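You operate a simulated robot arm through the tools that you are given. There is no shell and no other tool.

You run a simulated robot arm. Do the job below in one go: nothing can be reset, and whatever is moved stays where it is left.

## Task
Swap the stub in the candlestick for the green candle.
Fine: raise the stub, slider right up, stand it on the gold coaster and leave the slider down. Set down upright: candle stub.
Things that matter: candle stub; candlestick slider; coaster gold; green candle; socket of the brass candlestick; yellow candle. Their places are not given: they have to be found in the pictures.

Only the result counts: the job must be done as asked and must still hold three seconds after the hand-in. Knocking over, shifting, dropping, spilling or breaking anything else fails it.

## Robot
A 7-joint arm with a fingered hand, fixed in place. Base frame: the origin is on the floor under the middle of its stand, x ahead of it, y to its left, z up; the work surface is at about z = 0.7. Lengths are in m, angles in rad, forces in N, time in s.
With the tool pointing down near the work surface it reaches from about 0.3 to 0.7 m from the base axis. Its first joint turns from -2.897 to 2.897 rad. Payload 4 kg.
Tool frame: the origin (TCP) lies between the finger pads and is the grasp point; the fingertips stand 0.026 m ahead of it; z points along the fingers, y is the line along which they close. The gripper opens to 0.156 m; its body begins 0.073 m behind the TCP. The gripper is a hand of 4 fingers: y runs from the thumb to the fingers, the wrist lies at [0, 0, -0.239] in the tool frame.
Orientation is that of the tool frame in the base frame, as a unit quaternion [w, x, y, z]. With the fingers straight down and closing along the base's y, the tool's x points along the base's -x, its y along +y and its z along -z.

## Interface
- The arm moves only by the tool drive_tool. Its argument "moves" is a list of rows, each an object of numbers (a shift or turn left out is 0): "rx", "ry", "rz": the turn, a rotation vector about the tool's x, y, z in units of 90 degrees (1.0 is 90 degrees); "dx", "dy", "dz": the shift along the tool's x, y, z in units of 100 mm (1.0 is 100 mm). In form: [{"rx": .., "ry": .., "rz": .., "dx": .., "dy": .., "dz": ..}, ...]. A call has 1 to 20 rows; each row is the pose to reach, as a shift and turn from the pose commanded when the call began, along the tool's axes at that moment. A call with a number of a shift or a turn outside -1 to 1 is refused whole. A row lasts 0.2 s, in which the tool goes at most 0.05 m and 0.15 rad; a call with a longer step from one row to the next is refused whole. Where a pose cannot be reached the arm comes as near as it can. A force on the tool above 40 N (or 10 N above the force at the start of the call, whichever is more), or a blocked arm, ends the call early, and 0.2 s more pass. In this call time passes only in rows, and 0.2 s behind the last. It gives the time, the measured TCP pose, the force on the tool (base axes), the opening and the grip force at its end, in the units of the frame above (readings bear some noise), with the torque about the TCP (base axes, N m) and any sound that the robot's microphone picked up.
- Cameras (640 x 400 px; columns grow to the right, rows downward): "scene" is fixed at [0.3994, -0.4996, 1.2798]; the picture's right is [0.98, 0.18, 0.00], its down [0.04, -0.22, -0.97] and it looks along [-0.18, 0.96, -0.23] (base axes); focal length 348 px, centre (320, 200). "wrist" rides on the gripper at [0.058, -0.058, -0.091] in the tool frame; the picture's right is [0.71, 0.71, 0.00], its down [-0.53, 0.53, -0.67] and it looks along [-0.47, 0.47, 0.74] (tool axes); focal length 265 px, centre (320, 200).
- capture(camera): a new picture of that camera. No time passes.
- curl_fingers(finger1, finger2, finger3, thumb_bend): sets how far each is bent, from 0 (flat) to 100 (curled in); at 30 the hand is open as for a grip, at 70 the pads meet at the TCP. One left out holds its place. A second passes; each finger stops where it meets its share of the squeeze, and holds until it gets a number again. It is the only way to open and close the hand. It gives what a move gives, with no picture; readings hold the bend of each and the force on the fingers (four entries, about 0 where the hand has none), thumb and palm.
- pixel_to_xyz(camera, pixels): there is no depth. For up to 12 entries [column, row, z] of the newest picture of that camera ("zoom" is the newest enlarged one), the place [x, y] in the base frame at which the ray of that pixel passes the height z, good to about 0.002 m. No time passes.
- enlarge(camera, box): a new picture of the part [left, top, right, bottom] of that camera's present view, enlarged. No time passes.
- hand_in(): hands the job in; it is judged then, once.

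Unless the task says otherwise, let go and move clear before handing in.

The tools are called after ">>>" as a command line: name --argument value ..., lists and objects as JSON in quotes. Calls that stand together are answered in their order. drive_tool: Moves the arm, as the interface text tells. Its arguments: {"type":"object","properties":{"moves":{"type":"array"}},"required":["moves"]} The other tools are called the same way: curl_fingers (finger1, finger2, finger3, thumb_bend) moves the fingers one by one; capture (camera) takes a picture; pixel_to_xyz (camera, pixels) gives the place at which the rays of pixels pass given heights; enlarge (camera, box) takes an enlarged picture of a part of a camera's view; hand_in () hands the job in.

At the start:

```text
t: 0.0
tcp_pos: [0.3235, 0.3964, 1.0811]
tool_rot: [0.0, 0.0, 1.0, 0.0]
wrist_force: [-0.7, -0.5, -0.5]
torque: [0.0, 0.01, 0.02]
opening: 0.1562
grasp_force: 0.1
shape: jaw
bend: [30.0, 30.0, 30.0, 30.0]
finger forces: [0.0, 0.0, 0.0, 0.0, 0.0, 0.0]
```

scene: 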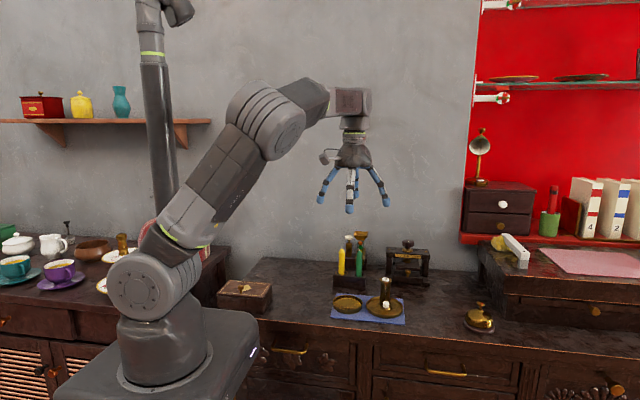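
wrist: 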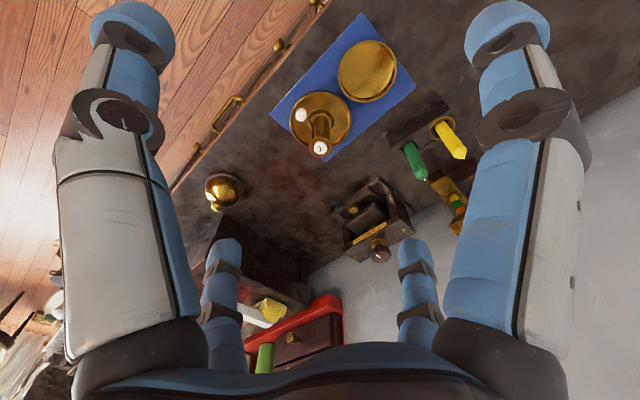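

The scene picture shows the candlestick near (385,295), the gold coaster at (348,303), and the green and yellow candles in a rack at about (358,262) and (342,262). I'll enlarge these areas first.

>>> enlarge --camera "scene" --box '[300, 220, 440, 340]'

>>> enlarge --camera "wrist" --box '[250, 10, 490, 220]'

```text
3.33 times, centred on (370, 280) of scene
```

zoom: 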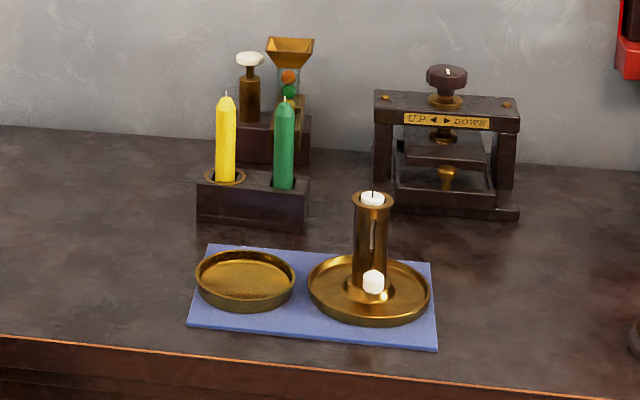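

```text
1.90 times, centred on (370, 115) of wrist
```

zoom: 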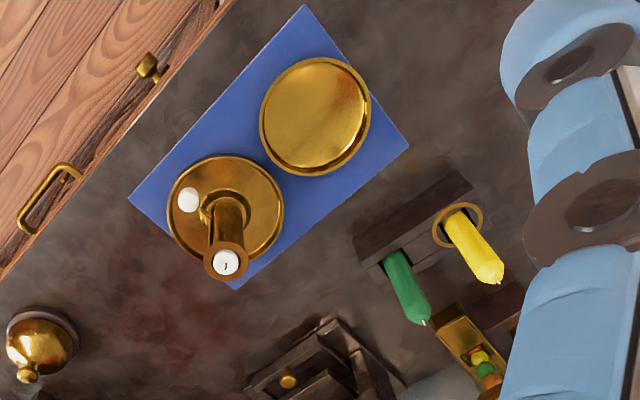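

The zooms show the stub's wick in the tube, a white slider knob low on the tube's camera-facing side, and the coaster left of it on the mat. I'll convert those pixels to positions at several heights.

>>> pixel_to_xyz --camera "zoom" --pixels '[[227, 262, 0.8], [227, 262, 0.85], [188, 200, 0.72], [188, 200, 0.76], [226, 212, 0.71], [315, 115, 0.71], [395, 258, 0.74], [424, 323, 0.8], [424, 323, 0.85], [460, 222, 0.74], [498, 281, 0.8], [498, 281, 0.85]]'

>>> pixel_to_xyz --camera "scene" --pixels '[[385.6, 279.5, 0.8], [385.6, 279.5, 0.85], [386, 305, 0.72], [386, 305, 0.76], [384.4, 307, 0.71], [347.6, 302, 0.71], [359.4, 249.4, 0.8], [359.4, 249.4, 0.85], [359, 276, 0.74], [341.8, 247.6, 0.8], [341.8, 247.6, 0.85], [341, 275, 0.74]]'

```text
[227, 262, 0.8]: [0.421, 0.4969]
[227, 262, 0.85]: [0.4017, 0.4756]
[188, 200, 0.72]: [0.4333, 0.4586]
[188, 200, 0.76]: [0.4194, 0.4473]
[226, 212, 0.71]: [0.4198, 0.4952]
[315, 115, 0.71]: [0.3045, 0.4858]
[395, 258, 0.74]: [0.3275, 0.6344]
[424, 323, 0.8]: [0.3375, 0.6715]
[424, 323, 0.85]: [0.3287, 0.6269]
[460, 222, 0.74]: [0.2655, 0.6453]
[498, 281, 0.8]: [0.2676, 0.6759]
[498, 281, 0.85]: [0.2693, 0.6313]
```

```text
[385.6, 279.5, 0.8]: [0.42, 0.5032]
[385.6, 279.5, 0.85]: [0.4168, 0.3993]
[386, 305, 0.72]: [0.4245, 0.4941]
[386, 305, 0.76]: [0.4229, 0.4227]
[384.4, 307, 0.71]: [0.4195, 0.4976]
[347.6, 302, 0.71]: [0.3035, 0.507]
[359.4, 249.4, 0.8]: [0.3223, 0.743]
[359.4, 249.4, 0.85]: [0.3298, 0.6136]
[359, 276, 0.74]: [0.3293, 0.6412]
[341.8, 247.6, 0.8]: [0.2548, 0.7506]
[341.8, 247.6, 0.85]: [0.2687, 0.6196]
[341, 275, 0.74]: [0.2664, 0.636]
```

The rays cross at: stub top about (0.420, 0.497, 0.802), knob about (0.424, 0.450, 0.745), green candle tip about (0.330, 0.634, 0.842), yellow about (0.268, 0.637, 0.843). I'll enlarge the candlestick, the rack and the hand for finer geometry.

>>> enlarge --camera "scene" --box '[360, 265, 410, 325]'

>>> enlarge --camera "scene" --box '[325, 225, 380, 295]'

>>> enlarge --camera "scene" --box '[300, 80, 420, 220]'

>>> enlarge --camera "scene" --box '[320, 280, 420, 330]'

```text
6.67 times, centred on (385, 295) of scene
```

zoom: 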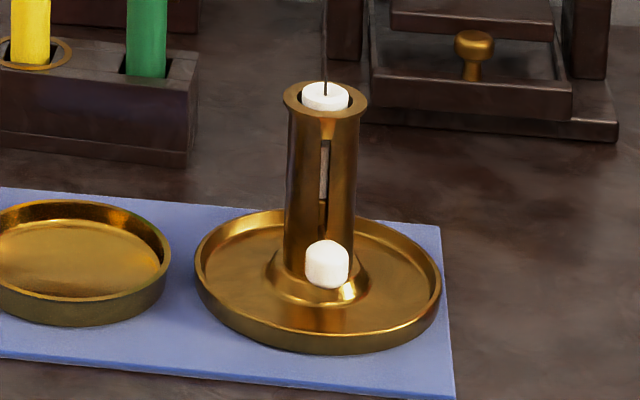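

```text
5.71 times, centred on (352, 260) of scene
```

zoom: 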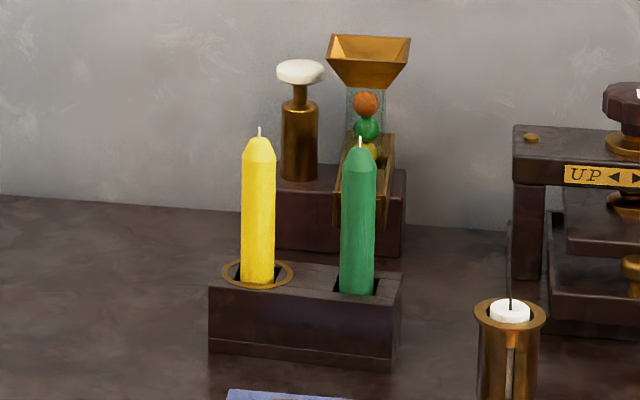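

```text
2.86 times, centred on (360, 150) of scene
```

zoom: 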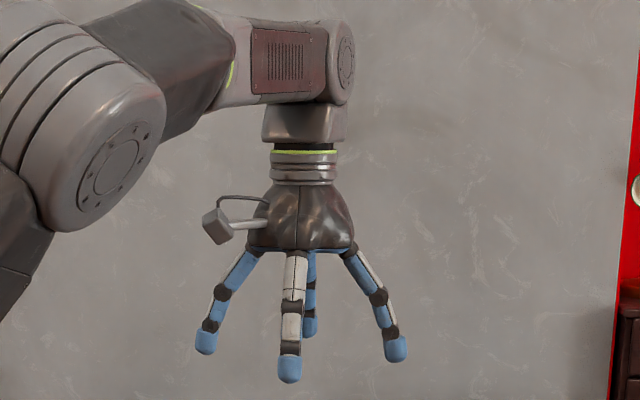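

```text
6.40 times, centred on (370, 305) of scene
```

zoom: 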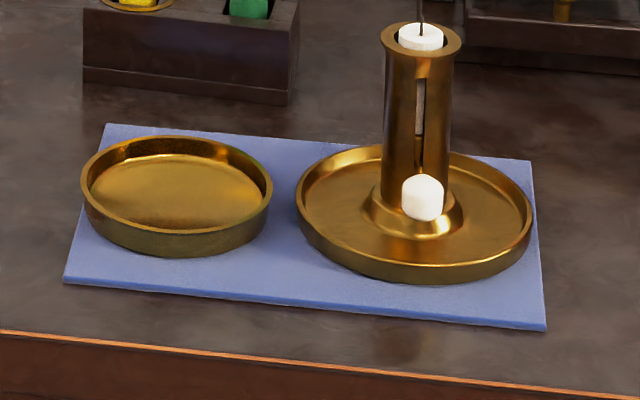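

The close-ups show a slot in the tube with the knob at its bottom (zoom (326,264)), and a hand with four fingers set 90° apart. I'll check in free air which finger is which and what flat looks like.

>>> curl_fingers --finger1 0 --finger2 30 --finger3 70 --thumb_bend 100

>>> capture --camera "wrist"

>>> enlarge --camera "scene" --box '[300, 80, 420, 220]'

```text
t: 1.0
tcp_pos: [0.3236, 0.3961, 1.08]
tool_rot: [-0.001, 0.0, 1.0, 0.0]
wrist_force: [-0.4, 0.3, 0.1]
torque: [0.01, 0.05, -0.02]
opening: 0.1064
grasp_force: 0.1
shape: fingers
bend: [1.0, 30.0, 70.0, 100.0]
finger forces: [0.0, 0.1, 0.1, 0.0, 0.1, 0.0]
```

```text
taken
```

wrist: 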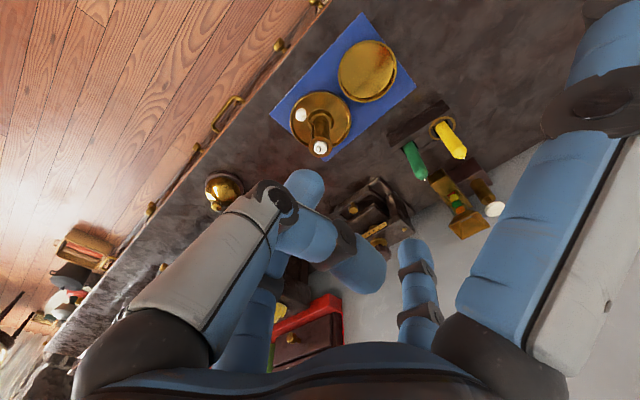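

```text
2.86 times, centred on (360, 150) of scene
```

zoom: 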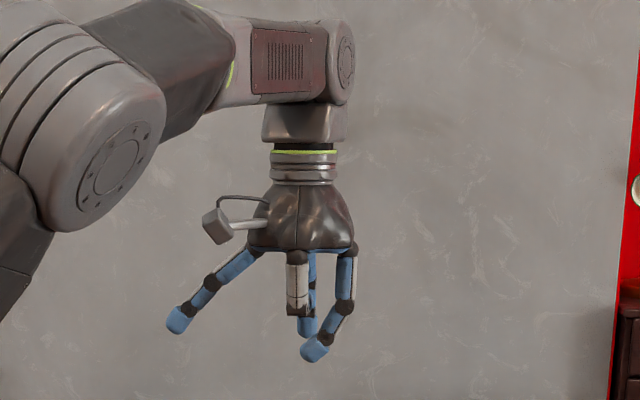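

Finger1 sits on tool +x, finger2 on +y, finger3 on -x and the thumb on -y; flat splays about 50° outward, and 70 brings the tips to the axis. Next I'll measure the table edge, dish, coaster and the things behind the rack.

>>> pixel_to_xyz --camera "scene" --pixels '[[385, 331, 0.7], [366.4, 306, 0.71], [403.4, 310, 0.71], [384, 318, 0.705], [333, 302, 0.71], [362.6, 302, 0.71], [361, 232, 0.85], [361, 232, 0.9], [352, 232, 0.85], [404, 240, 0.8], [404, 240, 0.85], [361, 270, 0.74]]'

>>> enlarge --camera "wrist" --box '[270, 20, 420, 170]'

>>> enlarge --camera "wrist" --box '[330, 80, 520, 260]'

```text
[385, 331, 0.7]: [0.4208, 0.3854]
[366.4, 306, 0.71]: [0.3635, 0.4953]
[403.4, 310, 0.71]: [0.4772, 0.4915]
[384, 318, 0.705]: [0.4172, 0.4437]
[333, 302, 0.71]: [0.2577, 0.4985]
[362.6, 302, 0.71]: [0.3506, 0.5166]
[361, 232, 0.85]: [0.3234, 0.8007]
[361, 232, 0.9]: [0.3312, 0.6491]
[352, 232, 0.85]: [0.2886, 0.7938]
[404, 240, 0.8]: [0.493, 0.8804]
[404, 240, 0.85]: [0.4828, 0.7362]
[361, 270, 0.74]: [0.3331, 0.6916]
```

```text
2.67 times, centred on (345, 95) of wrist
```

zoom: 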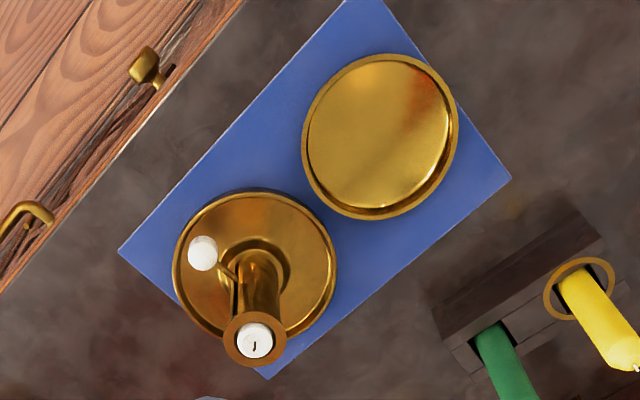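

```text
2.22 times, centred on (425, 170) of wrist
```

zoom: 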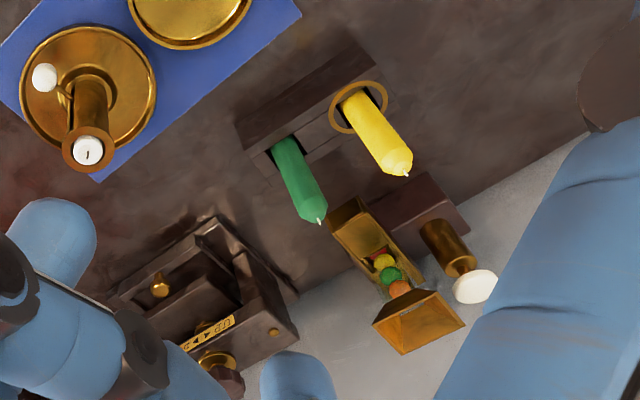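

The table's front edge lies at y≈0.385, with the dish on the mat at x 0.363–0.477. I'll refine the knob, tube rim, coaster and back objects through the wrist camera.

>>> pixel_to_xyz --camera "wrist" --pixels '[[301.1, 114.9, 0.74], [301.1, 114.9, 0.75], [320.6, 147.1, 0.8], [367.5, 71.0, 0.71], [367.5, 71.0, 0.72], [320.6, 119, 0.71], [469, 224, 0.85], [469, 224, 0.9], [494, 209, 0.82], [494, 209, 0.88], [445, 127, 0.74], [409, 148, 0.74]]'

>>> pixel_to_xyz --camera "scene" --pixels '[[385.9, 304.6, 0.74], [385.9, 304.6, 0.75], [385.7, 279.5, 0.8], [347.7, 300, 0.72], [348.5, 237.5, 0.82], [348.5, 237.5, 0.88], [342.5, 273, 0.74], [358.8, 275, 0.74]]'

```text
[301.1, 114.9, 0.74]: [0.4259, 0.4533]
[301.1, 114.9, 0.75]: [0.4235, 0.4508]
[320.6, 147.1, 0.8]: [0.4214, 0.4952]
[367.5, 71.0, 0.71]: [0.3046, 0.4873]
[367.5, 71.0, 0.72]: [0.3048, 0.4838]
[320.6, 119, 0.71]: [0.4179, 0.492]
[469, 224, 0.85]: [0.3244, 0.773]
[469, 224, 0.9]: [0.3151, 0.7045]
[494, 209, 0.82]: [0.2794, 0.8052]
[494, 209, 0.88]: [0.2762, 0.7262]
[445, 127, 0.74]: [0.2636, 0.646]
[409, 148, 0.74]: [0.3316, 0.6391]
```

```text
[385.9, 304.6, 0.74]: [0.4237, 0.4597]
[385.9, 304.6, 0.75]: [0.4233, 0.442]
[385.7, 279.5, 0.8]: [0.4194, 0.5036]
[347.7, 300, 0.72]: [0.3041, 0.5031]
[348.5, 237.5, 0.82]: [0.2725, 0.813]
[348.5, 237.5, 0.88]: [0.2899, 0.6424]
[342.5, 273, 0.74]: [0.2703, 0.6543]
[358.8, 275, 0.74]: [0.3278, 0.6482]
```

The knob refines to about (0.424, 0.452, 0.744), the tube axis to (0.420, 0.494) with its rim near 0.803, and the coaster to (0.304, 0.486). I'll set a pinch with fingers 1 and 3, keep the thumb tucked and finger2 flat, then tilt the hand about 36° and move toward the knob.

>>> curl_fingers --finger1 58 --finger2 0 --finger3 58 --thumb_bend 100

>>> drive_tool --moves '[{"rx": -0.06, "dx": -0.16, "dz": 0.16}, {"rx": -0.13, "dx": -0.33, "dz": 0.33}, {"rx": -0.2, "dx": -0.5, "dz": 0.5}, {"rx": -0.27, "dx": -0.67, "dz": 0.67}, {"rx": -0.34, "dx": -0.84, "dz": 0.84}, {"rx": -0.4, "dx": -1.0, "dy": -0.06, "dz": 1.0}]'

>>> capture --camera "scene"

>>> capture --camera "wrist"

```text
t: 2.0
tcp_pos: [0.3233, 0.3952, 1.0803]
tool_rot: [-0.001, 0.0, 1.0, 0.0]
wrist_force: [-0.3, 0.1, -0.9]
torque: [0.0, 0.02, 0.0]
opening: 0.0529
grasp_force: 0.0
shape: fingers
bend: [57.0, 1.0, 57.0, 100.0]
finger forces: [0.1, 0.0, 0.1, 0.1, 0.0, 0.0]
```

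```text
t: 3.4
tcp_pos: [0.4234, 0.3912, 0.9811]
tool_rot: [0.0, 0.0, 0.951, 0.309]
wrist_force: [-0.4, -0.2, 0.0]
torque: [0.0, -0.01, -0.02]
opening: 0.0528
grasp_force: 0.1
shape: fingers
bend: [57.0, 1.0, 57.0, 100.0]
finger forces: [0.0, 0.1, 0.0, 0.0, 0.1, 0.0]
```

```text
taken
```

scene: 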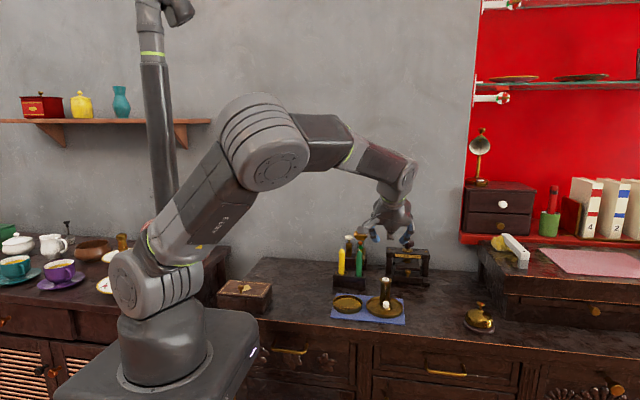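

```text
taken
```

wrist: 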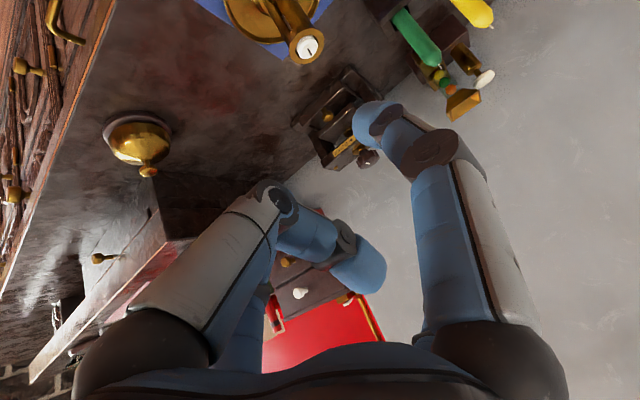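

The tilt reads 36° with the TCP at (0.423, 0.391, 0.981), and nothing is touched. I'll go down 0.12 and look again.

>>> drive_tool --moves '[{"dy": -0.24, "dz": 0.32}, {"dy": -0.47, "dz": 0.65}, {"dy": -0.706, "dz": 0.971}]'

>>> enlarge --camera "scene" --box '[330, 210, 450, 330]'

>>> capture --camera "wrist"

```text
t: 4.2
tcp_pos: [0.4224, 0.3901, 0.8602]
tool_rot: [0.0, 0.0, 0.951, 0.309]
wrist_force: [0.2, -0.9, -0.2]
torque: [-0.01, 0.0, -0.01]
opening: 0.0532
grasp_force: 0.0
shape: fingers
bend: [57.0, 0.0, 57.0, 100.0]
finger forces: [0.0, 0.0, 0.0, 0.1, 0.0, 0.0]
```

```text
3.33 times, centred on (390, 270) of scene
```

zoom: 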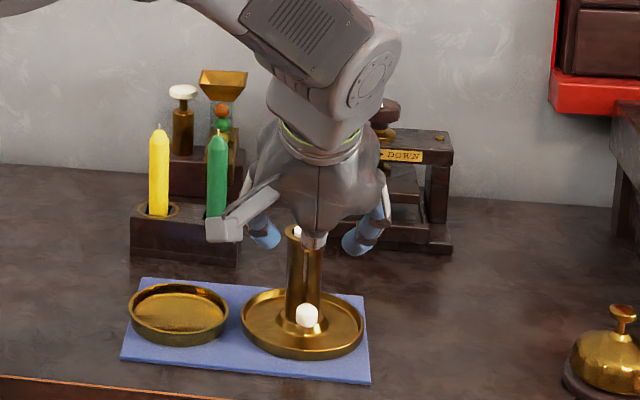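

```text
taken
```

wrist: 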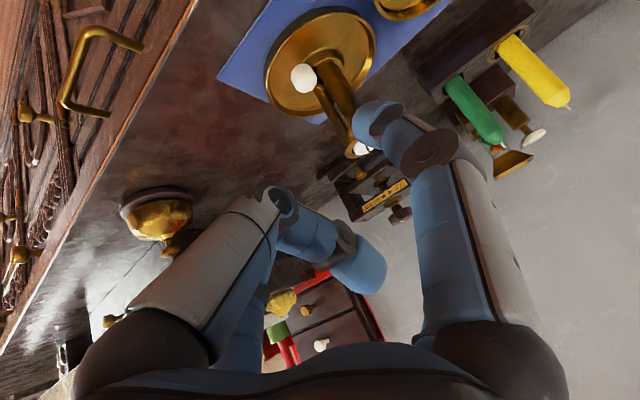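

The wrist view now shows the knob at (303,78) and the tube's top near (363,150). I'll refine the knob's position from this closer view.

>>> pixel_to_xyz --camera "wrist" --pixels '[[303, 78, 0.735], [303, 78, 0.745], [303, 78, 0.755], [361, 149, 0.8], [361, 149, 0.81]]'

>>> enlarge --camera "wrist" --box '[240, 10, 420, 190]'

```text
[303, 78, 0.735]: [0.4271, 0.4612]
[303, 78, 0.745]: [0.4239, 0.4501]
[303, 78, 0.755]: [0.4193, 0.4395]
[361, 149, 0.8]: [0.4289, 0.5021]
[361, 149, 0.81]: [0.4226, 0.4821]
```

```text
2.22 times, centred on (330, 100) of wrist
```

zoom: 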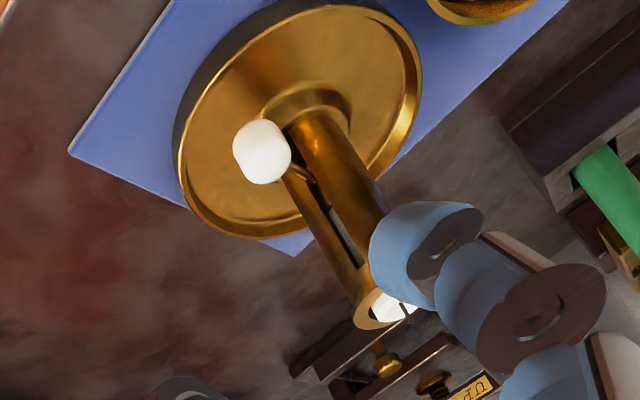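

The closer view puts the knob at about (0.4237, 0.450, 0.7455), agreeing with the scene ray. I'll slide most of the way in along the tool axis and look once more.

>>> drive_tool --moves '[{"dx": -0.01, "dy": -0.19}, {"dx": -0.01, "dy": -0.19, "dz": 0.25}, {"dx": -0.01, "dy": -0.19, "dz": 0.5}, {"dx": -0.01, "dy": -0.19, "dz": 0.75}]'

>>> enlarge --camera "scene" --box '[350, 250, 420, 325]'

>>> capture --camera "wrist"

```text
t: 5.2
tcp_pos: [0.425, 0.4193, 0.789]
tool_rot: [0.0, 0.0, 0.951, 0.309]
wrist_force: [0.4, 0.2, -0.5]
torque: [0.0, 0.03, 0.03]
opening: 0.0531
grasp_force: 0.1
shape: fingers
bend: [57.0, 0.0, 57.0, 100.0]
finger forces: [0.0, 0.0, 0.0, 0.0, 0.1, 0.1]
```

```text
5.33 times, centred on (385, 288) of scene
```

zoom: 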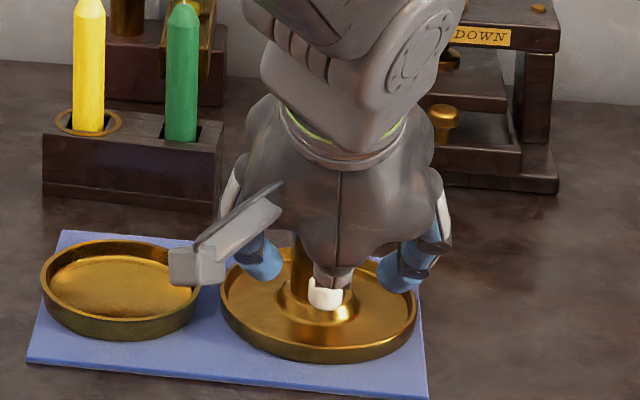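

```text
taken
```

wrist: 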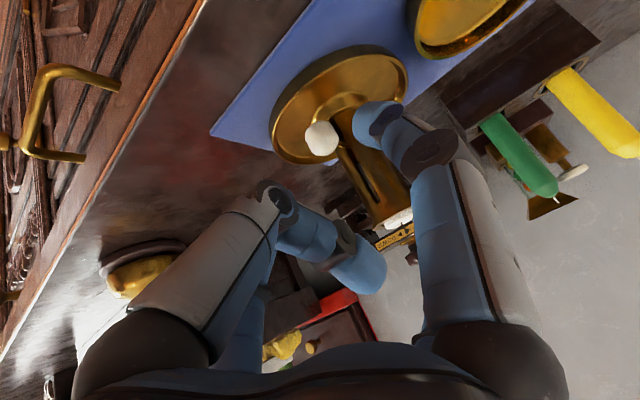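

The knob shows at wrist (322,138), in line with the tool axis, and the fingers straddle it. I'll advance the remaining 47 mm.

>>> drive_tool --moves '[{"dx": 0.01, "dz": 0.15}, {"dx": 0.01, "dz": 0.3}, {"dx": 0.01, "dy": -0.005, "dz": 0.4}, {"dx": 0.01, "dy": -0.01, "dz": 0.47}]'

>>> enlarge --camera "scene" --box '[350, 250, 420, 325]'

>>> capture --camera "wrist"

```text
t: 6.2
tcp_pos: [0.424, 0.4453, 0.7495]
tool_rot: [0.0, 0.0, 0.951, 0.309]
wrist_force: [-0.2, -0.3, -0.4]
torque: [0.03, 0.0, 0.04]
opening: 0.053
grasp_force: 0.1
shape: fingers
bend: [57.0, 0.0, 57.0, 100.0]
finger forces: [0.0, 0.1, 0.0, 0.0, 0.0, 0.0]
```

```text
5.33 times, centred on (385, 288) of scene
```

zoom: 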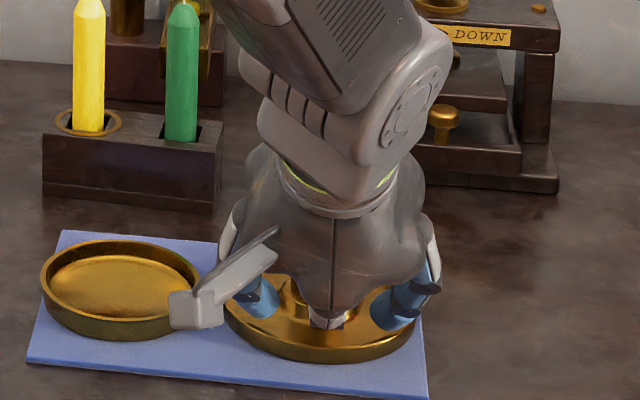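

```text
taken
```

wrist: 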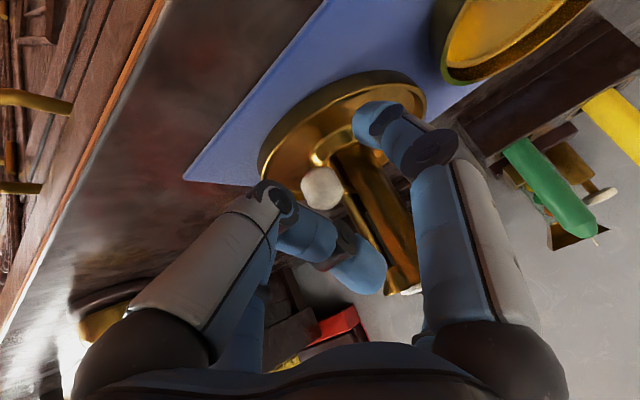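

The knob is now at wrist (322,188), at the grasp point with no contact force. I'll close fingers 1 and 3 on it.

>>> curl_fingers --finger1 70 --finger3 70

>>> capture --camera "wrist"

```text
t: 7.2
tcp_pos: [0.4246, 0.4464, 0.7514]
tool_rot: [0.0, 0.0, 0.951, 0.31]
wrist_force: [-0.7, 1.1, 0.0]
torque: [-0.01, 0.0, 0.03]
opening: 0.0424
grasp_force: 2.7
shape: fingers
bend: [66.0, 0.0, 67.0, 100.0]
finger forces: [3.1, 0.0, 2.9, 0.1, 0.0, 0.0]
```

```text
taken
```

wrist: 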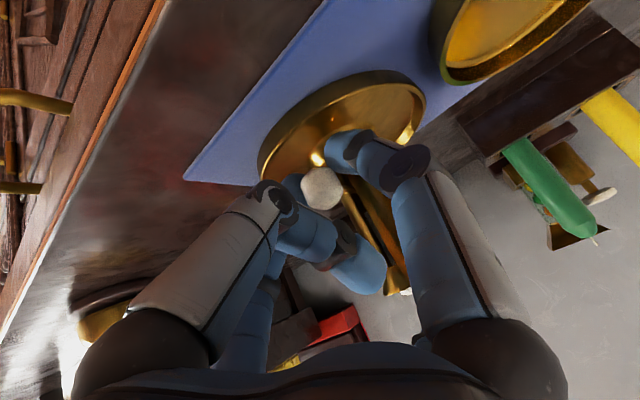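

Both fingers hold the knob with about 3 N at bends 66/67. I'll raise it straight up in small steps and watch the force.

>>> drive_tool --moves '[{"dy": 0.0294, "dz": -0.0405}, {"dy": 0.0588, "dz": -0.0809}, {"dy": 0.0882, "dz": -0.1214}, {"dy": 0.1176, "dz": -0.1618}]'

>>> enlarge --camera "scene" --box '[350, 250, 420, 325]'

>>> capture --camera "wrist"

```text
t: 8.2
tcp_pos: [0.4239, 0.4447, 0.7706]
tool_rot: [0.0, 0.001, 0.951, 0.309]
wrist_force: [1.8, 1.0, 0.2]
torque: [-0.01, -0.05, -0.03]
opening: 0.0418
grasp_force: 3.0
shape: fingers
bend: [67.0, 0.0, 67.0, 100.0]
finger forces: [2.6, 0.1, 3.7, 0.0, 0.0, 0.0]
```

```text
5.33 times, centred on (385, 288) of scene
```

zoom: 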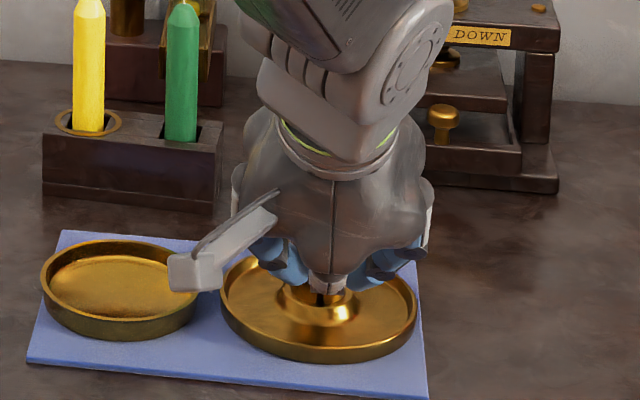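

```text
taken
```

wrist: 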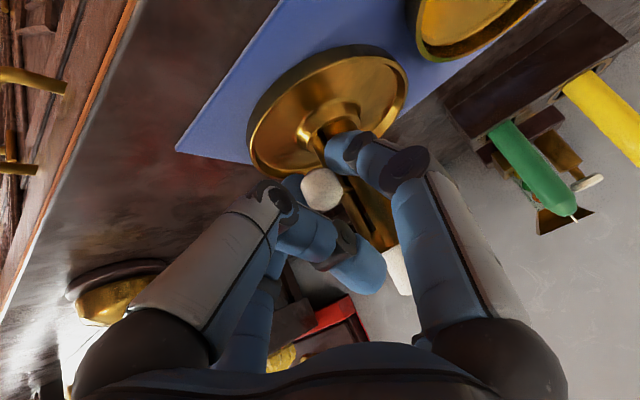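

The knob is still at wrist (322,188) after a 20 mm rise, and the white stub is emerging near (397,270). I'll keep going up until the stop is felt.

>>> drive_tool --moves '[{"dy": 0.0235, "dz": -0.0324}, {"dy": 0.047, "dz": -0.0647}, {"dy": 0.0706, "dz": -0.0971}]'

>>> capture --camera "wrist"

```text
t: 9.0
tcp_pos: [0.4238, 0.4454, 0.7819]
tool_rot: [-0.001, 0.0, 0.951, 0.309]
wrist_force: [2.7, 1.5, -0.6]
torque: [0.0, -0.08, -0.04]
opening: 0.0419
grasp_force: 2.7
shape: fingers
bend: [67.0, 0.0, 66.0, 100.0]
finger forces: [2.3, 0.0, 4.0, 0.0, 0.0, 0.1]
```

```text
taken
```

wrist: 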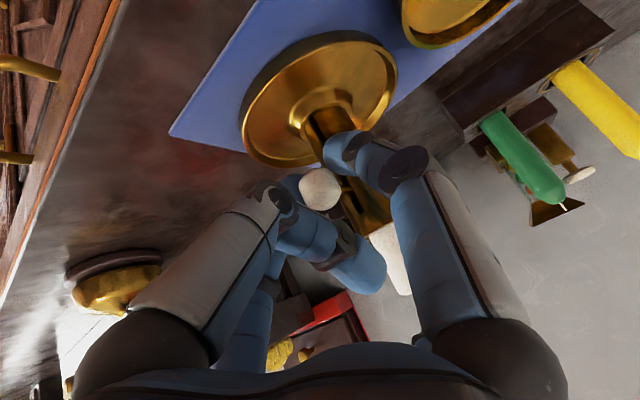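

The knob still follows, at about z 0.777, with no end-stop force yet. I'll continue upward.

>>> drive_tool --moves '[{"dy": 0.0176, "dz": -0.0243}, {"dy": 0.0353, "dz": -0.0485}, {"dy": 0.053, "dz": -0.0728}]'

>>> capture --camera "wrist"

>>> enlarge --camera "scene" --box '[350, 250, 420, 325]'

```text
t: 9.8
tcp_pos: [0.4223, 0.4463, 0.7913]
tool_rot: [0.0, 0.0, 0.951, 0.309]
wrist_force: [-1.1, 1.9, -0.5]
torque: [-0.01, -0.04, 0.01]
opening: 0.0431
grasp_force: 2.4
shape: fingers
bend: [67.0, 0.0, 67.0, 100.0]
finger forces: [2.9, 0.0, 2.5, 0.0, 0.1, 0.0]
```

```text
taken
```

wrist: 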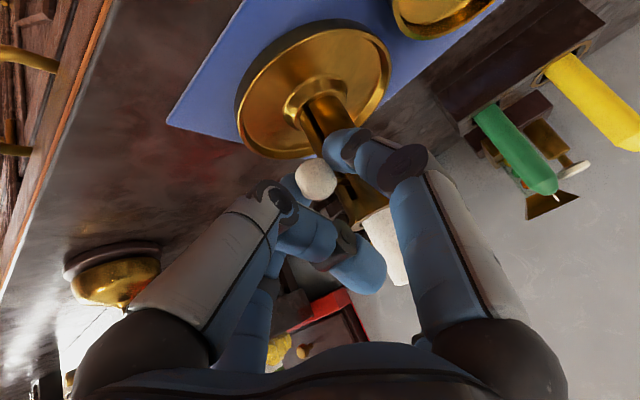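

```text
5.33 times, centred on (385, 288) of scene
```

zoom: 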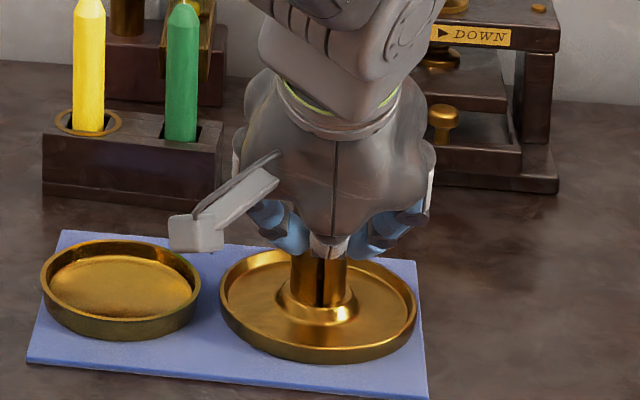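

The knob moved from (322,188) to (317,181), so it may be reaching its stop or starting to slip. I'll go up 4 mm more to check.

>>> drive_tool --moves '[{"dy": 0.0118, "dz": -0.0162}, {"dy": 0.0235, "dz": -0.0324}]'

>>> enlarge --camera "wrist" --box '[240, 90, 440, 310]'

```text
t: 10.4
tcp_pos: [0.4233, 0.4464, 0.7959]
tool_rot: [0.0, 0.001, 0.951, 0.309]
wrist_force: [0.2, 0.5, 0.1]
torque: [-0.03, 0.03, 0.01]
opening: 0.0433
grasp_force: 1.9
shape: fingers
bend: [67.0, 0.0, 67.0, 100.0]
finger forces: [2.0, 0.0, 2.8, 0.0, 0.0, 0.0]
```

```text
1.82 times, centred on (340, 200) of wrist
```

zoom: 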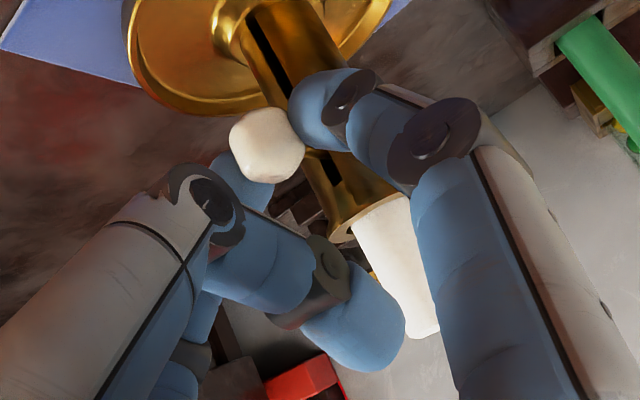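

The knob slid to wrist (311,171) as the hand rose 4 mm, so it stayed put against the pull. I'll compute its height and take a scene view to see whether the slot top is reached.

>>> pixel_to_xyz --camera "zoom" --pixels '[[267, 147, 0.77], [267, 147, 0.78], [267, 147, 0.79], [343, 182, 0.79], [343, 182, 0.78], [343, 182, 0.8], [352, 233, 0.8], [352, 233, 0.81]]'

>>> enlarge --camera "scene" --box '[360, 255, 410, 305]'

```text
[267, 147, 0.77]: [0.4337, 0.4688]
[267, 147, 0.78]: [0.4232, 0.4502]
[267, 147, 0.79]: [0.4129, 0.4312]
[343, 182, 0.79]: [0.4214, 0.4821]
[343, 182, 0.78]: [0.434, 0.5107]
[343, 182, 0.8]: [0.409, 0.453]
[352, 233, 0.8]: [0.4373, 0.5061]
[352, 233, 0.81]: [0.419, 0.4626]
```

```text
8.00 times, centred on (385, 280) of scene
```

zoom: 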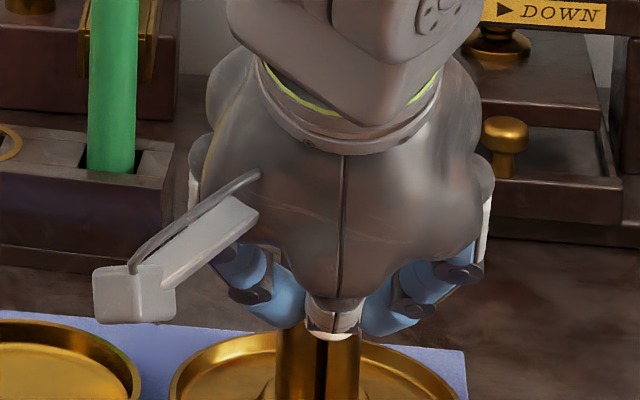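

The knob is at z≈0.780 and the slot top looks to be near 0.79, so I want to confirm the stop. I'll loosen, lower 10 mm, regrip and lift again to see whether it slips at the same height.

>>> curl_fingers --finger1 60 --finger3 60

>>> capture --camera "wrist"

>>> drive_tool --moves '[{"dy": -0.0294, "dz": 0.0405}, {"dy": -0.0588, "dz": 0.0809}, {"dy": -0.07, "dz": 0.0971}]'

>>> capture --camera "wrist"

```text
t: 11.4
tcp_pos: [0.4218, 0.4475, 0.7966]
tool_rot: [0.0, -0.001, 0.951, 0.309]
wrist_force: [0.4, 0.3, 0.5]
torque: [0.01, 0.02, -0.02]
opening: 0.0492
grasp_force: 0.1
shape: fingers
bend: [60.0, 0.0, 60.0, 100.0]
finger forces: [0.0, 0.1, 0.0, 0.0, 0.1, 0.0]
```

```text
taken
```

wrist: 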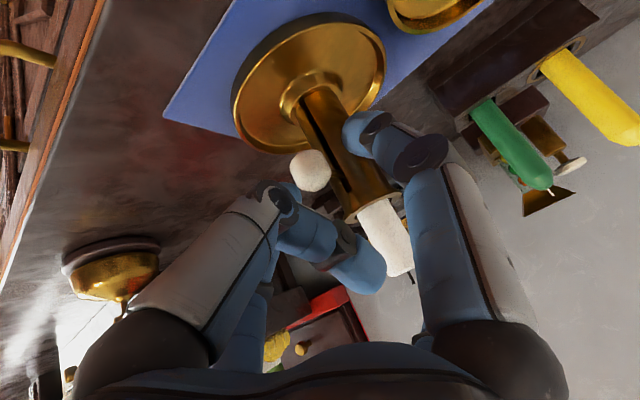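

```text
t: 12.2
tcp_pos: [0.4235, 0.4466, 0.7836]
tool_rot: [0.0, 0.0, 0.951, 0.309]
wrist_force: [0.2, -0.1, -0.1]
torque: [0.04, 0.04, 0.01]
opening: 0.0492
grasp_force: 0.0
shape: fingers
bend: [60.0, 0.0, 60.0, 100.0]
finger forces: [0.1, 0.0, 0.1, 0.1, 0.0, 0.1]
```

```text
taken
```

wrist: 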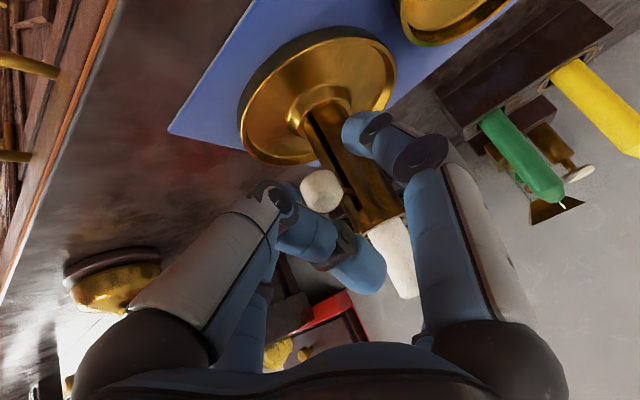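

The slider stays up on its own; after lowering, the knob is back at wrist (320,190). I'll regrip and lift again.

>>> curl_fingers --finger1 72 --finger3 72

>>> drive_tool --moves '[{"dy": 0.0147, "dz": -0.0202}, {"dy": 0.0294, "dz": -0.0405}, {"dy": 0.0441, "dz": -0.0607}]'

>>> enlarge --camera "wrist" --box '[240, 90, 440, 310]'

```text
t: 13.2
tcp_pos: [0.4218, 0.4454, 0.7839]
tool_rot: [0.0, 0.0, 0.951, 0.308]
wrist_force: [-0.2, 2.7, -0.9]
torque: [-0.01, -0.01, -0.03]
opening: 0.0414
grasp_force: 5.1
shape: fingers
bend: [67.0, 0.0, 67.0, 100.0]
finger forces: [5.0, 0.0, 4.9, 0.1, 0.0, 0.1]
```

```text
t: 14.0
tcp_pos: [0.4239, 0.4459, 0.7916]
tool_rot: [0.001, 0.001, 0.951, 0.309]
wrist_force: [0.6, 1.9, -5.3]
torque: [-0.03, 0.02, -0.01]
opening: 0.042
grasp_force: 4.1
shape: fingers
bend: [67.0, 0.0, 67.0, 100.0]
finger forces: [4.0, 0.0, 4.1, 0.0, 0.1, 0.2]
```

```text
1.82 times, centred on (340, 200) of wrist
```

zoom: 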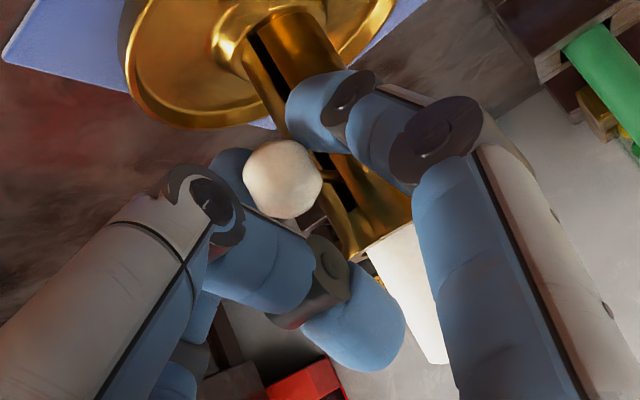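

The firmer grip (5 N) brought the knob up further, now at wrist (320,189) with about -5.3 N on the tool, so the stop is near. I'll squeeze a bit harder and pull up slightly more.

>>> curl_fingers --finger1 76 --finger3 76

>>> drive_tool --moves '[{"dy": 0.0118, "dz": -0.0162}, {"dy": 0.0235, "dz": -0.0324}]'

>>> enlarge --camera "wrist" --box '[240, 90, 440, 310]'

```text
t: 15.0
tcp_pos: [0.4227, 0.4468, 0.7915]
tool_rot: [0.0, 0.0, 0.951, 0.31]
wrist_force: [0.2, 3.7, 0.3]
torque: [0.05, -0.03, 0.0]
opening: 0.0351
grasp_force: 0.0
shape: fingers
bend: [74.0, 0.0, 74.0, 100.0]
finger forces: [0.1, 0.0, 0.1, 0.0, 0.0, 0.0]
```

```text
t: 15.6
tcp_pos: [0.4233, 0.4461, 0.7949]
tool_rot: [0.0, 0.0, 0.951, 0.309]
wrist_force: [-0.9, 2.6, -2.1]
torque: [0.01, 0.0, 0.01]
opening: 0.0355
grasp_force: 0.1
shape: fingers
bend: [74.0, 0.0, 74.0, 100.0]
finger forces: [0.0, 0.0, 0.0, 0.1, 0.0, 0.0]
```

```text
1.82 times, centred on (340, 200) of wrist
```

zoom: 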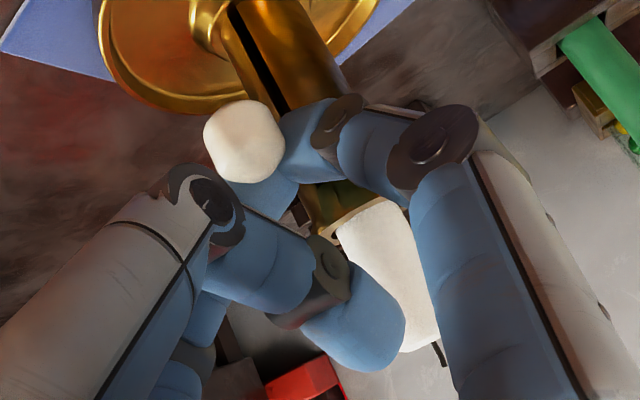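

The fingers slipped off past the knob: bends are 74 with no grip, and the knob is now at zoom (244,142), in front of them. I'll check that the candlestick hasn't moved and find the knob's height.

>>> pixel_to_xyz --camera "zoom" --pixels '[[244, 142, 0.77], [244, 142, 0.78], [244, 142, 0.79], [244, 142, 0.8]]'

>>> enlarge --camera "scene" --box '[340, 250, 420, 330]'

>>> capture --camera "wrist"

```text
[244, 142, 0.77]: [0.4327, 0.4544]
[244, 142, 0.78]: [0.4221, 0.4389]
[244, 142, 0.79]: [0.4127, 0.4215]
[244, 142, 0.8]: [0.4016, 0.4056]
```

```text
5.00 times, centred on (380, 290) of scene
```

zoom: 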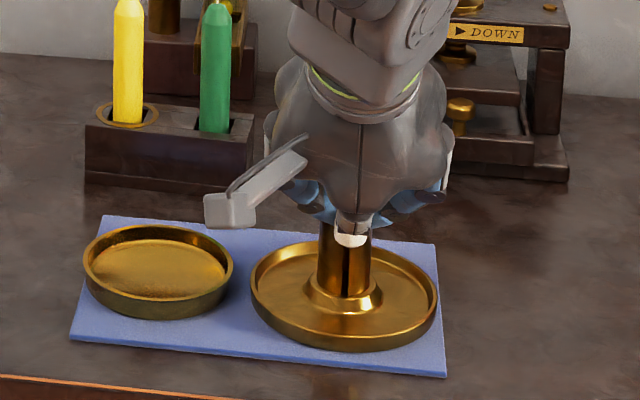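

```text
taken
```

wrist: 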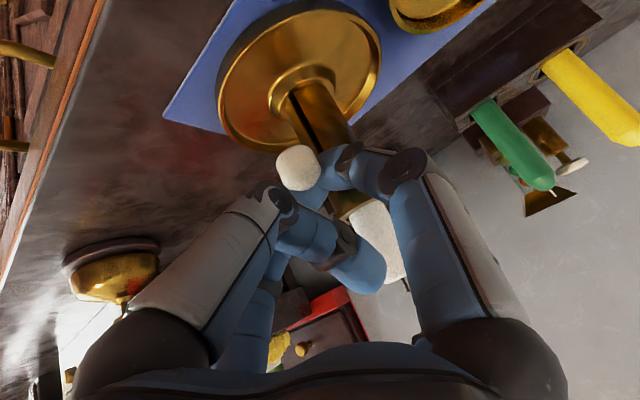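

Compared with before, the dish sits about 1–2 px lower (about 8–9 mm toward me), so the last grip pulled the candlestick a little; the -5 N was its weight against the slider's stop. I'll open the fingers gently and re-measure.

>>> curl_fingers --finger1 57 --finger3 57

>>> capture --camera "wrist"

>>> enlarge --camera "scene" --box '[340, 250, 420, 330]'

```text
t: 16.6
tcp_pos: [0.4236, 0.4454, 0.7944]
tool_rot: [0.0, 0.0, 0.951, 0.309]
wrist_force: [-0.6, 1.2, -0.2]
torque: [-0.01, 0.03, -0.02]
opening: 0.0535
grasp_force: 0.0
shape: fingers
bend: [56.0, 0.0, 56.0, 100.0]
finger forces: [0.1, 0.1, 0.1, 0.0, 0.0, 0.0]
```

```text
taken
```

wrist: 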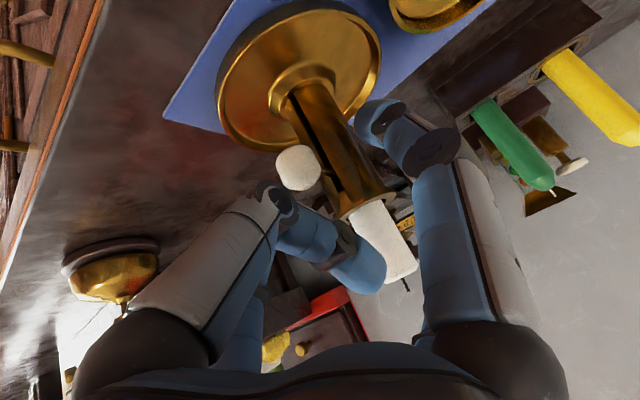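

```text
5.00 times, centred on (380, 290) of scene
```

zoom: 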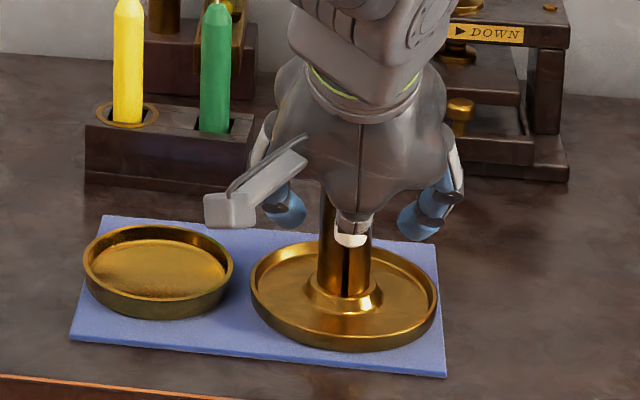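

The knob and stub are free now (knob at wrist (299,168), wick at (405,285)). I'll back out along the tool axis and then look at the candlestick.

>>> drive_tool --moves '[{"dz": -0.15}, {"dz": -0.35}, {"dz": -0.6}, {"dz": -0.9}]'

>>> capture --camera "wrist"

>>> enlarge --camera "scene" --box '[320, 250, 420, 330]'

```text
t: 17.6
tcp_pos: [0.4234, 0.3925, 0.868]
tool_rot: [0.0, 0.0, 0.951, 0.309]
wrist_force: [-0.2, 0.2, -0.4]
torque: [-0.05, -0.05, -0.01]
opening: 0.0535
grasp_force: 0.0
shape: fingers
bend: [56.0, 0.0, 56.0, 100.0]
finger forces: [0.1, 0.0, 0.0, 0.1, 0.0, 0.1]
```

```text
taken
```

wrist: 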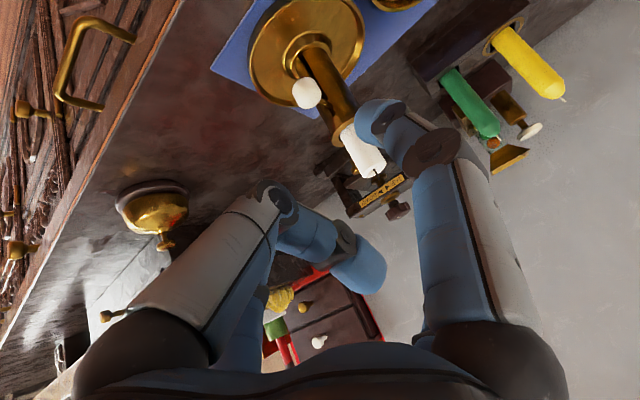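

```text
5.00 times, centred on (370, 290) of scene
```

zoom: 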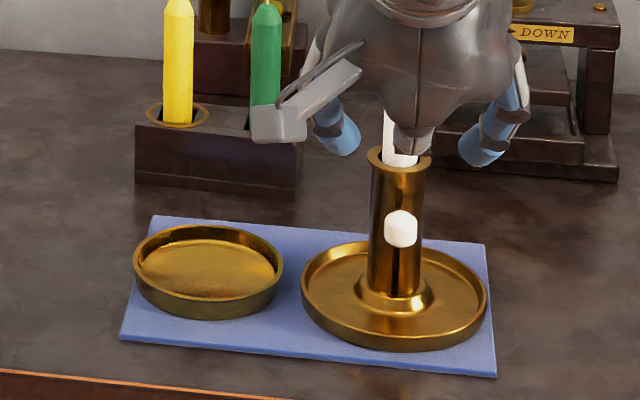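

The slider is right up: the knob is at zoom (400,228), the stub stands about 35 mm out of the tube, and everything is standing. I'll rise, bring the hand upright above the stub and set the fingers for a four-finger grip.

>>> drive_tool --moves '[{"rx": 0.0, "dy": 0.15, "dz": -0.2}, {"rx": 0.08, "dy": 0.3, "dz": -0.4}, {"rx": 0.16, "dy": 0.42, "dz": -0.58}, {"rx": 0.24, "dy": 0.52, "dz": -0.72}, {"rx": 0.32, "dy": 0.588, "dz": -0.809}, {"rx": 0.4, "dy": 0.588, "dz": -0.809}]'

>>> curl_fingers --finger1 48 --finger2 48 --finger3 48 --thumb_bend 48

>>> capture --camera "scene"

>>> capture --camera "wrist"

```text
t: 19.0
tcp_pos: [0.4244, 0.3934, 0.968]
tool_rot: [0.0, 0.0, 1.0, 0.0]
wrist_force: [-0.5, -0.5, -0.2]
torque: [0.0, 0.01, -0.01]
opening: 0.0537
grasp_force: 0.1
shape: fingers
bend: [56.0, 0.0, 56.0, 100.0]
finger forces: [0.0, 0.0, 0.1, 0.0, 0.0, 0.0]
```

```text
t: 20.0
tcp_pos: [0.4239, 0.3945, 0.9675]
tool_rot: [0.0, 0.0, 1.0, 0.0]
wrist_force: [0.3, -0.2, -0.5]
torque: [0.01, -0.04, 0.02]
opening: 0.056
grasp_force: 0.2
shape: fingers
bend: [48.0, 48.0, 48.0, 48.0]
finger forces: [0.0, 0.1, 0.0, 0.1, 0.0, 0.1]
```

```text
taken
```

scene: 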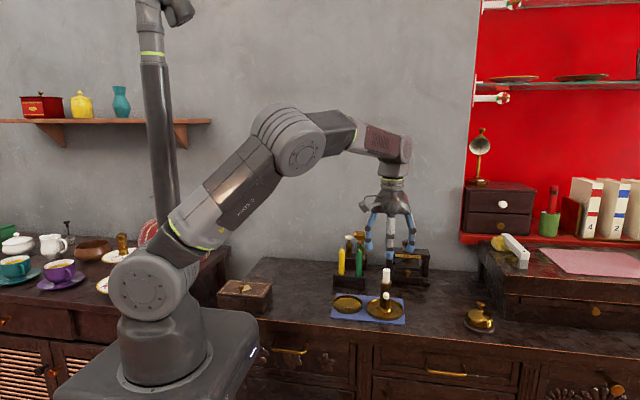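

```text
taken
```

wrist: 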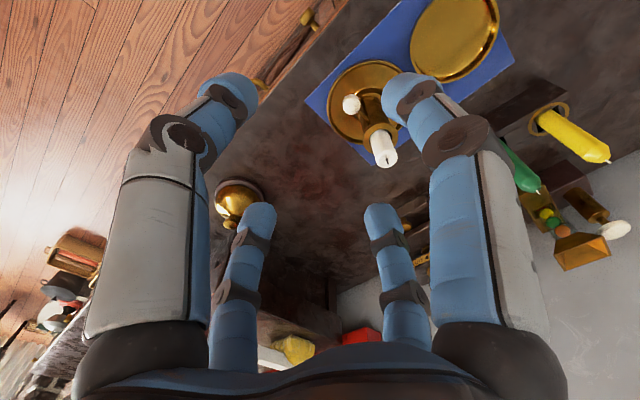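

The stub stands free in view: its top is near wrist (385,160), with the scene view unobstructed. I'll zoom in on both to place its axis.

>>> enlarge --camera "scene" --box '[360, 255, 410, 325]'

>>> enlarge --camera "wrist" --box '[310, 40, 430, 190]'

```text
5.71 times, centred on (385, 290) of scene
```

zoom: 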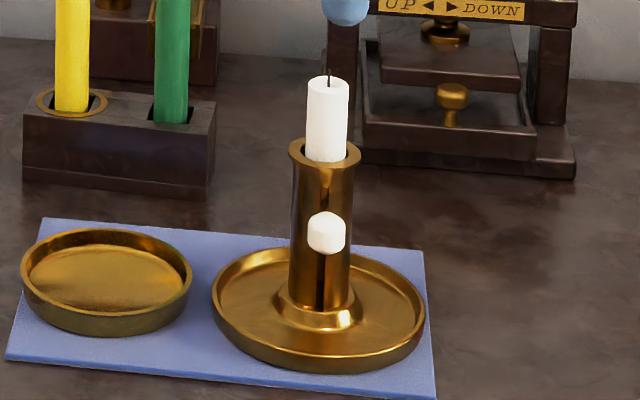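

```text
2.67 times, centred on (370, 115) of wrist
```

zoom: 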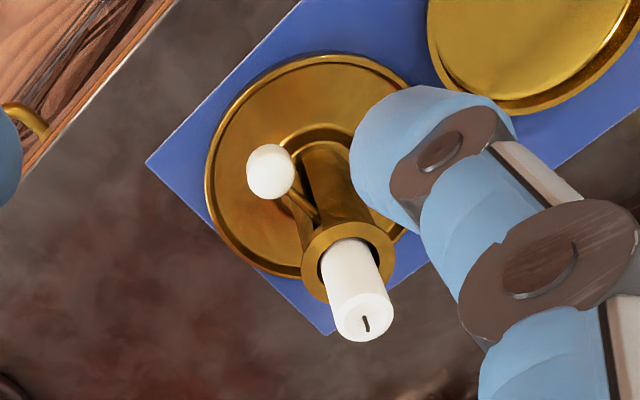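

The zooms give clear features: stub top at wrist zoom (364,317) and scene zoom (328,83), rim centre at wrist zoom (348,262) and scene zoom (325,155). I'll triangulate these.

>>> pixel_to_xyz --camera "wrist" --pixels '[[386.5, 158.9, 0.83], [386.5, 158.9, 0.84], [380.5, 138.2, 0.8], [380.5, 138.2, 0.81], [351.6, 104.4, 0.775], [351.6, 104.4, 0.785]]'

>>> pixel_to_xyz --camera "scene" --pixels '[[386.4, 269.5, 0.83], [386.4, 269.5, 0.84], [385.9, 282.1, 0.8], [385.9, 282.1, 0.81], [386.1, 295.8, 0.775], [386.1, 295.8, 0.785]]'

```text
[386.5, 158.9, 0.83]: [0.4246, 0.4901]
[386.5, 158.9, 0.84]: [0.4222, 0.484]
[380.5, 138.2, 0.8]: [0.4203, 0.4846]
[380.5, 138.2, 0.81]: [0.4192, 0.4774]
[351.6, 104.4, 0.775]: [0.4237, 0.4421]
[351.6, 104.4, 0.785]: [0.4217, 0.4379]
```

```text
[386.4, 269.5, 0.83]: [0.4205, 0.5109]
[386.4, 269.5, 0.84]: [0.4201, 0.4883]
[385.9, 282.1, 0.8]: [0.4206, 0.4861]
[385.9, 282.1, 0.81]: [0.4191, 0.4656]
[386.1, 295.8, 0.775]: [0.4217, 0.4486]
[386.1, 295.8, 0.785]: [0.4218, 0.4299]
```

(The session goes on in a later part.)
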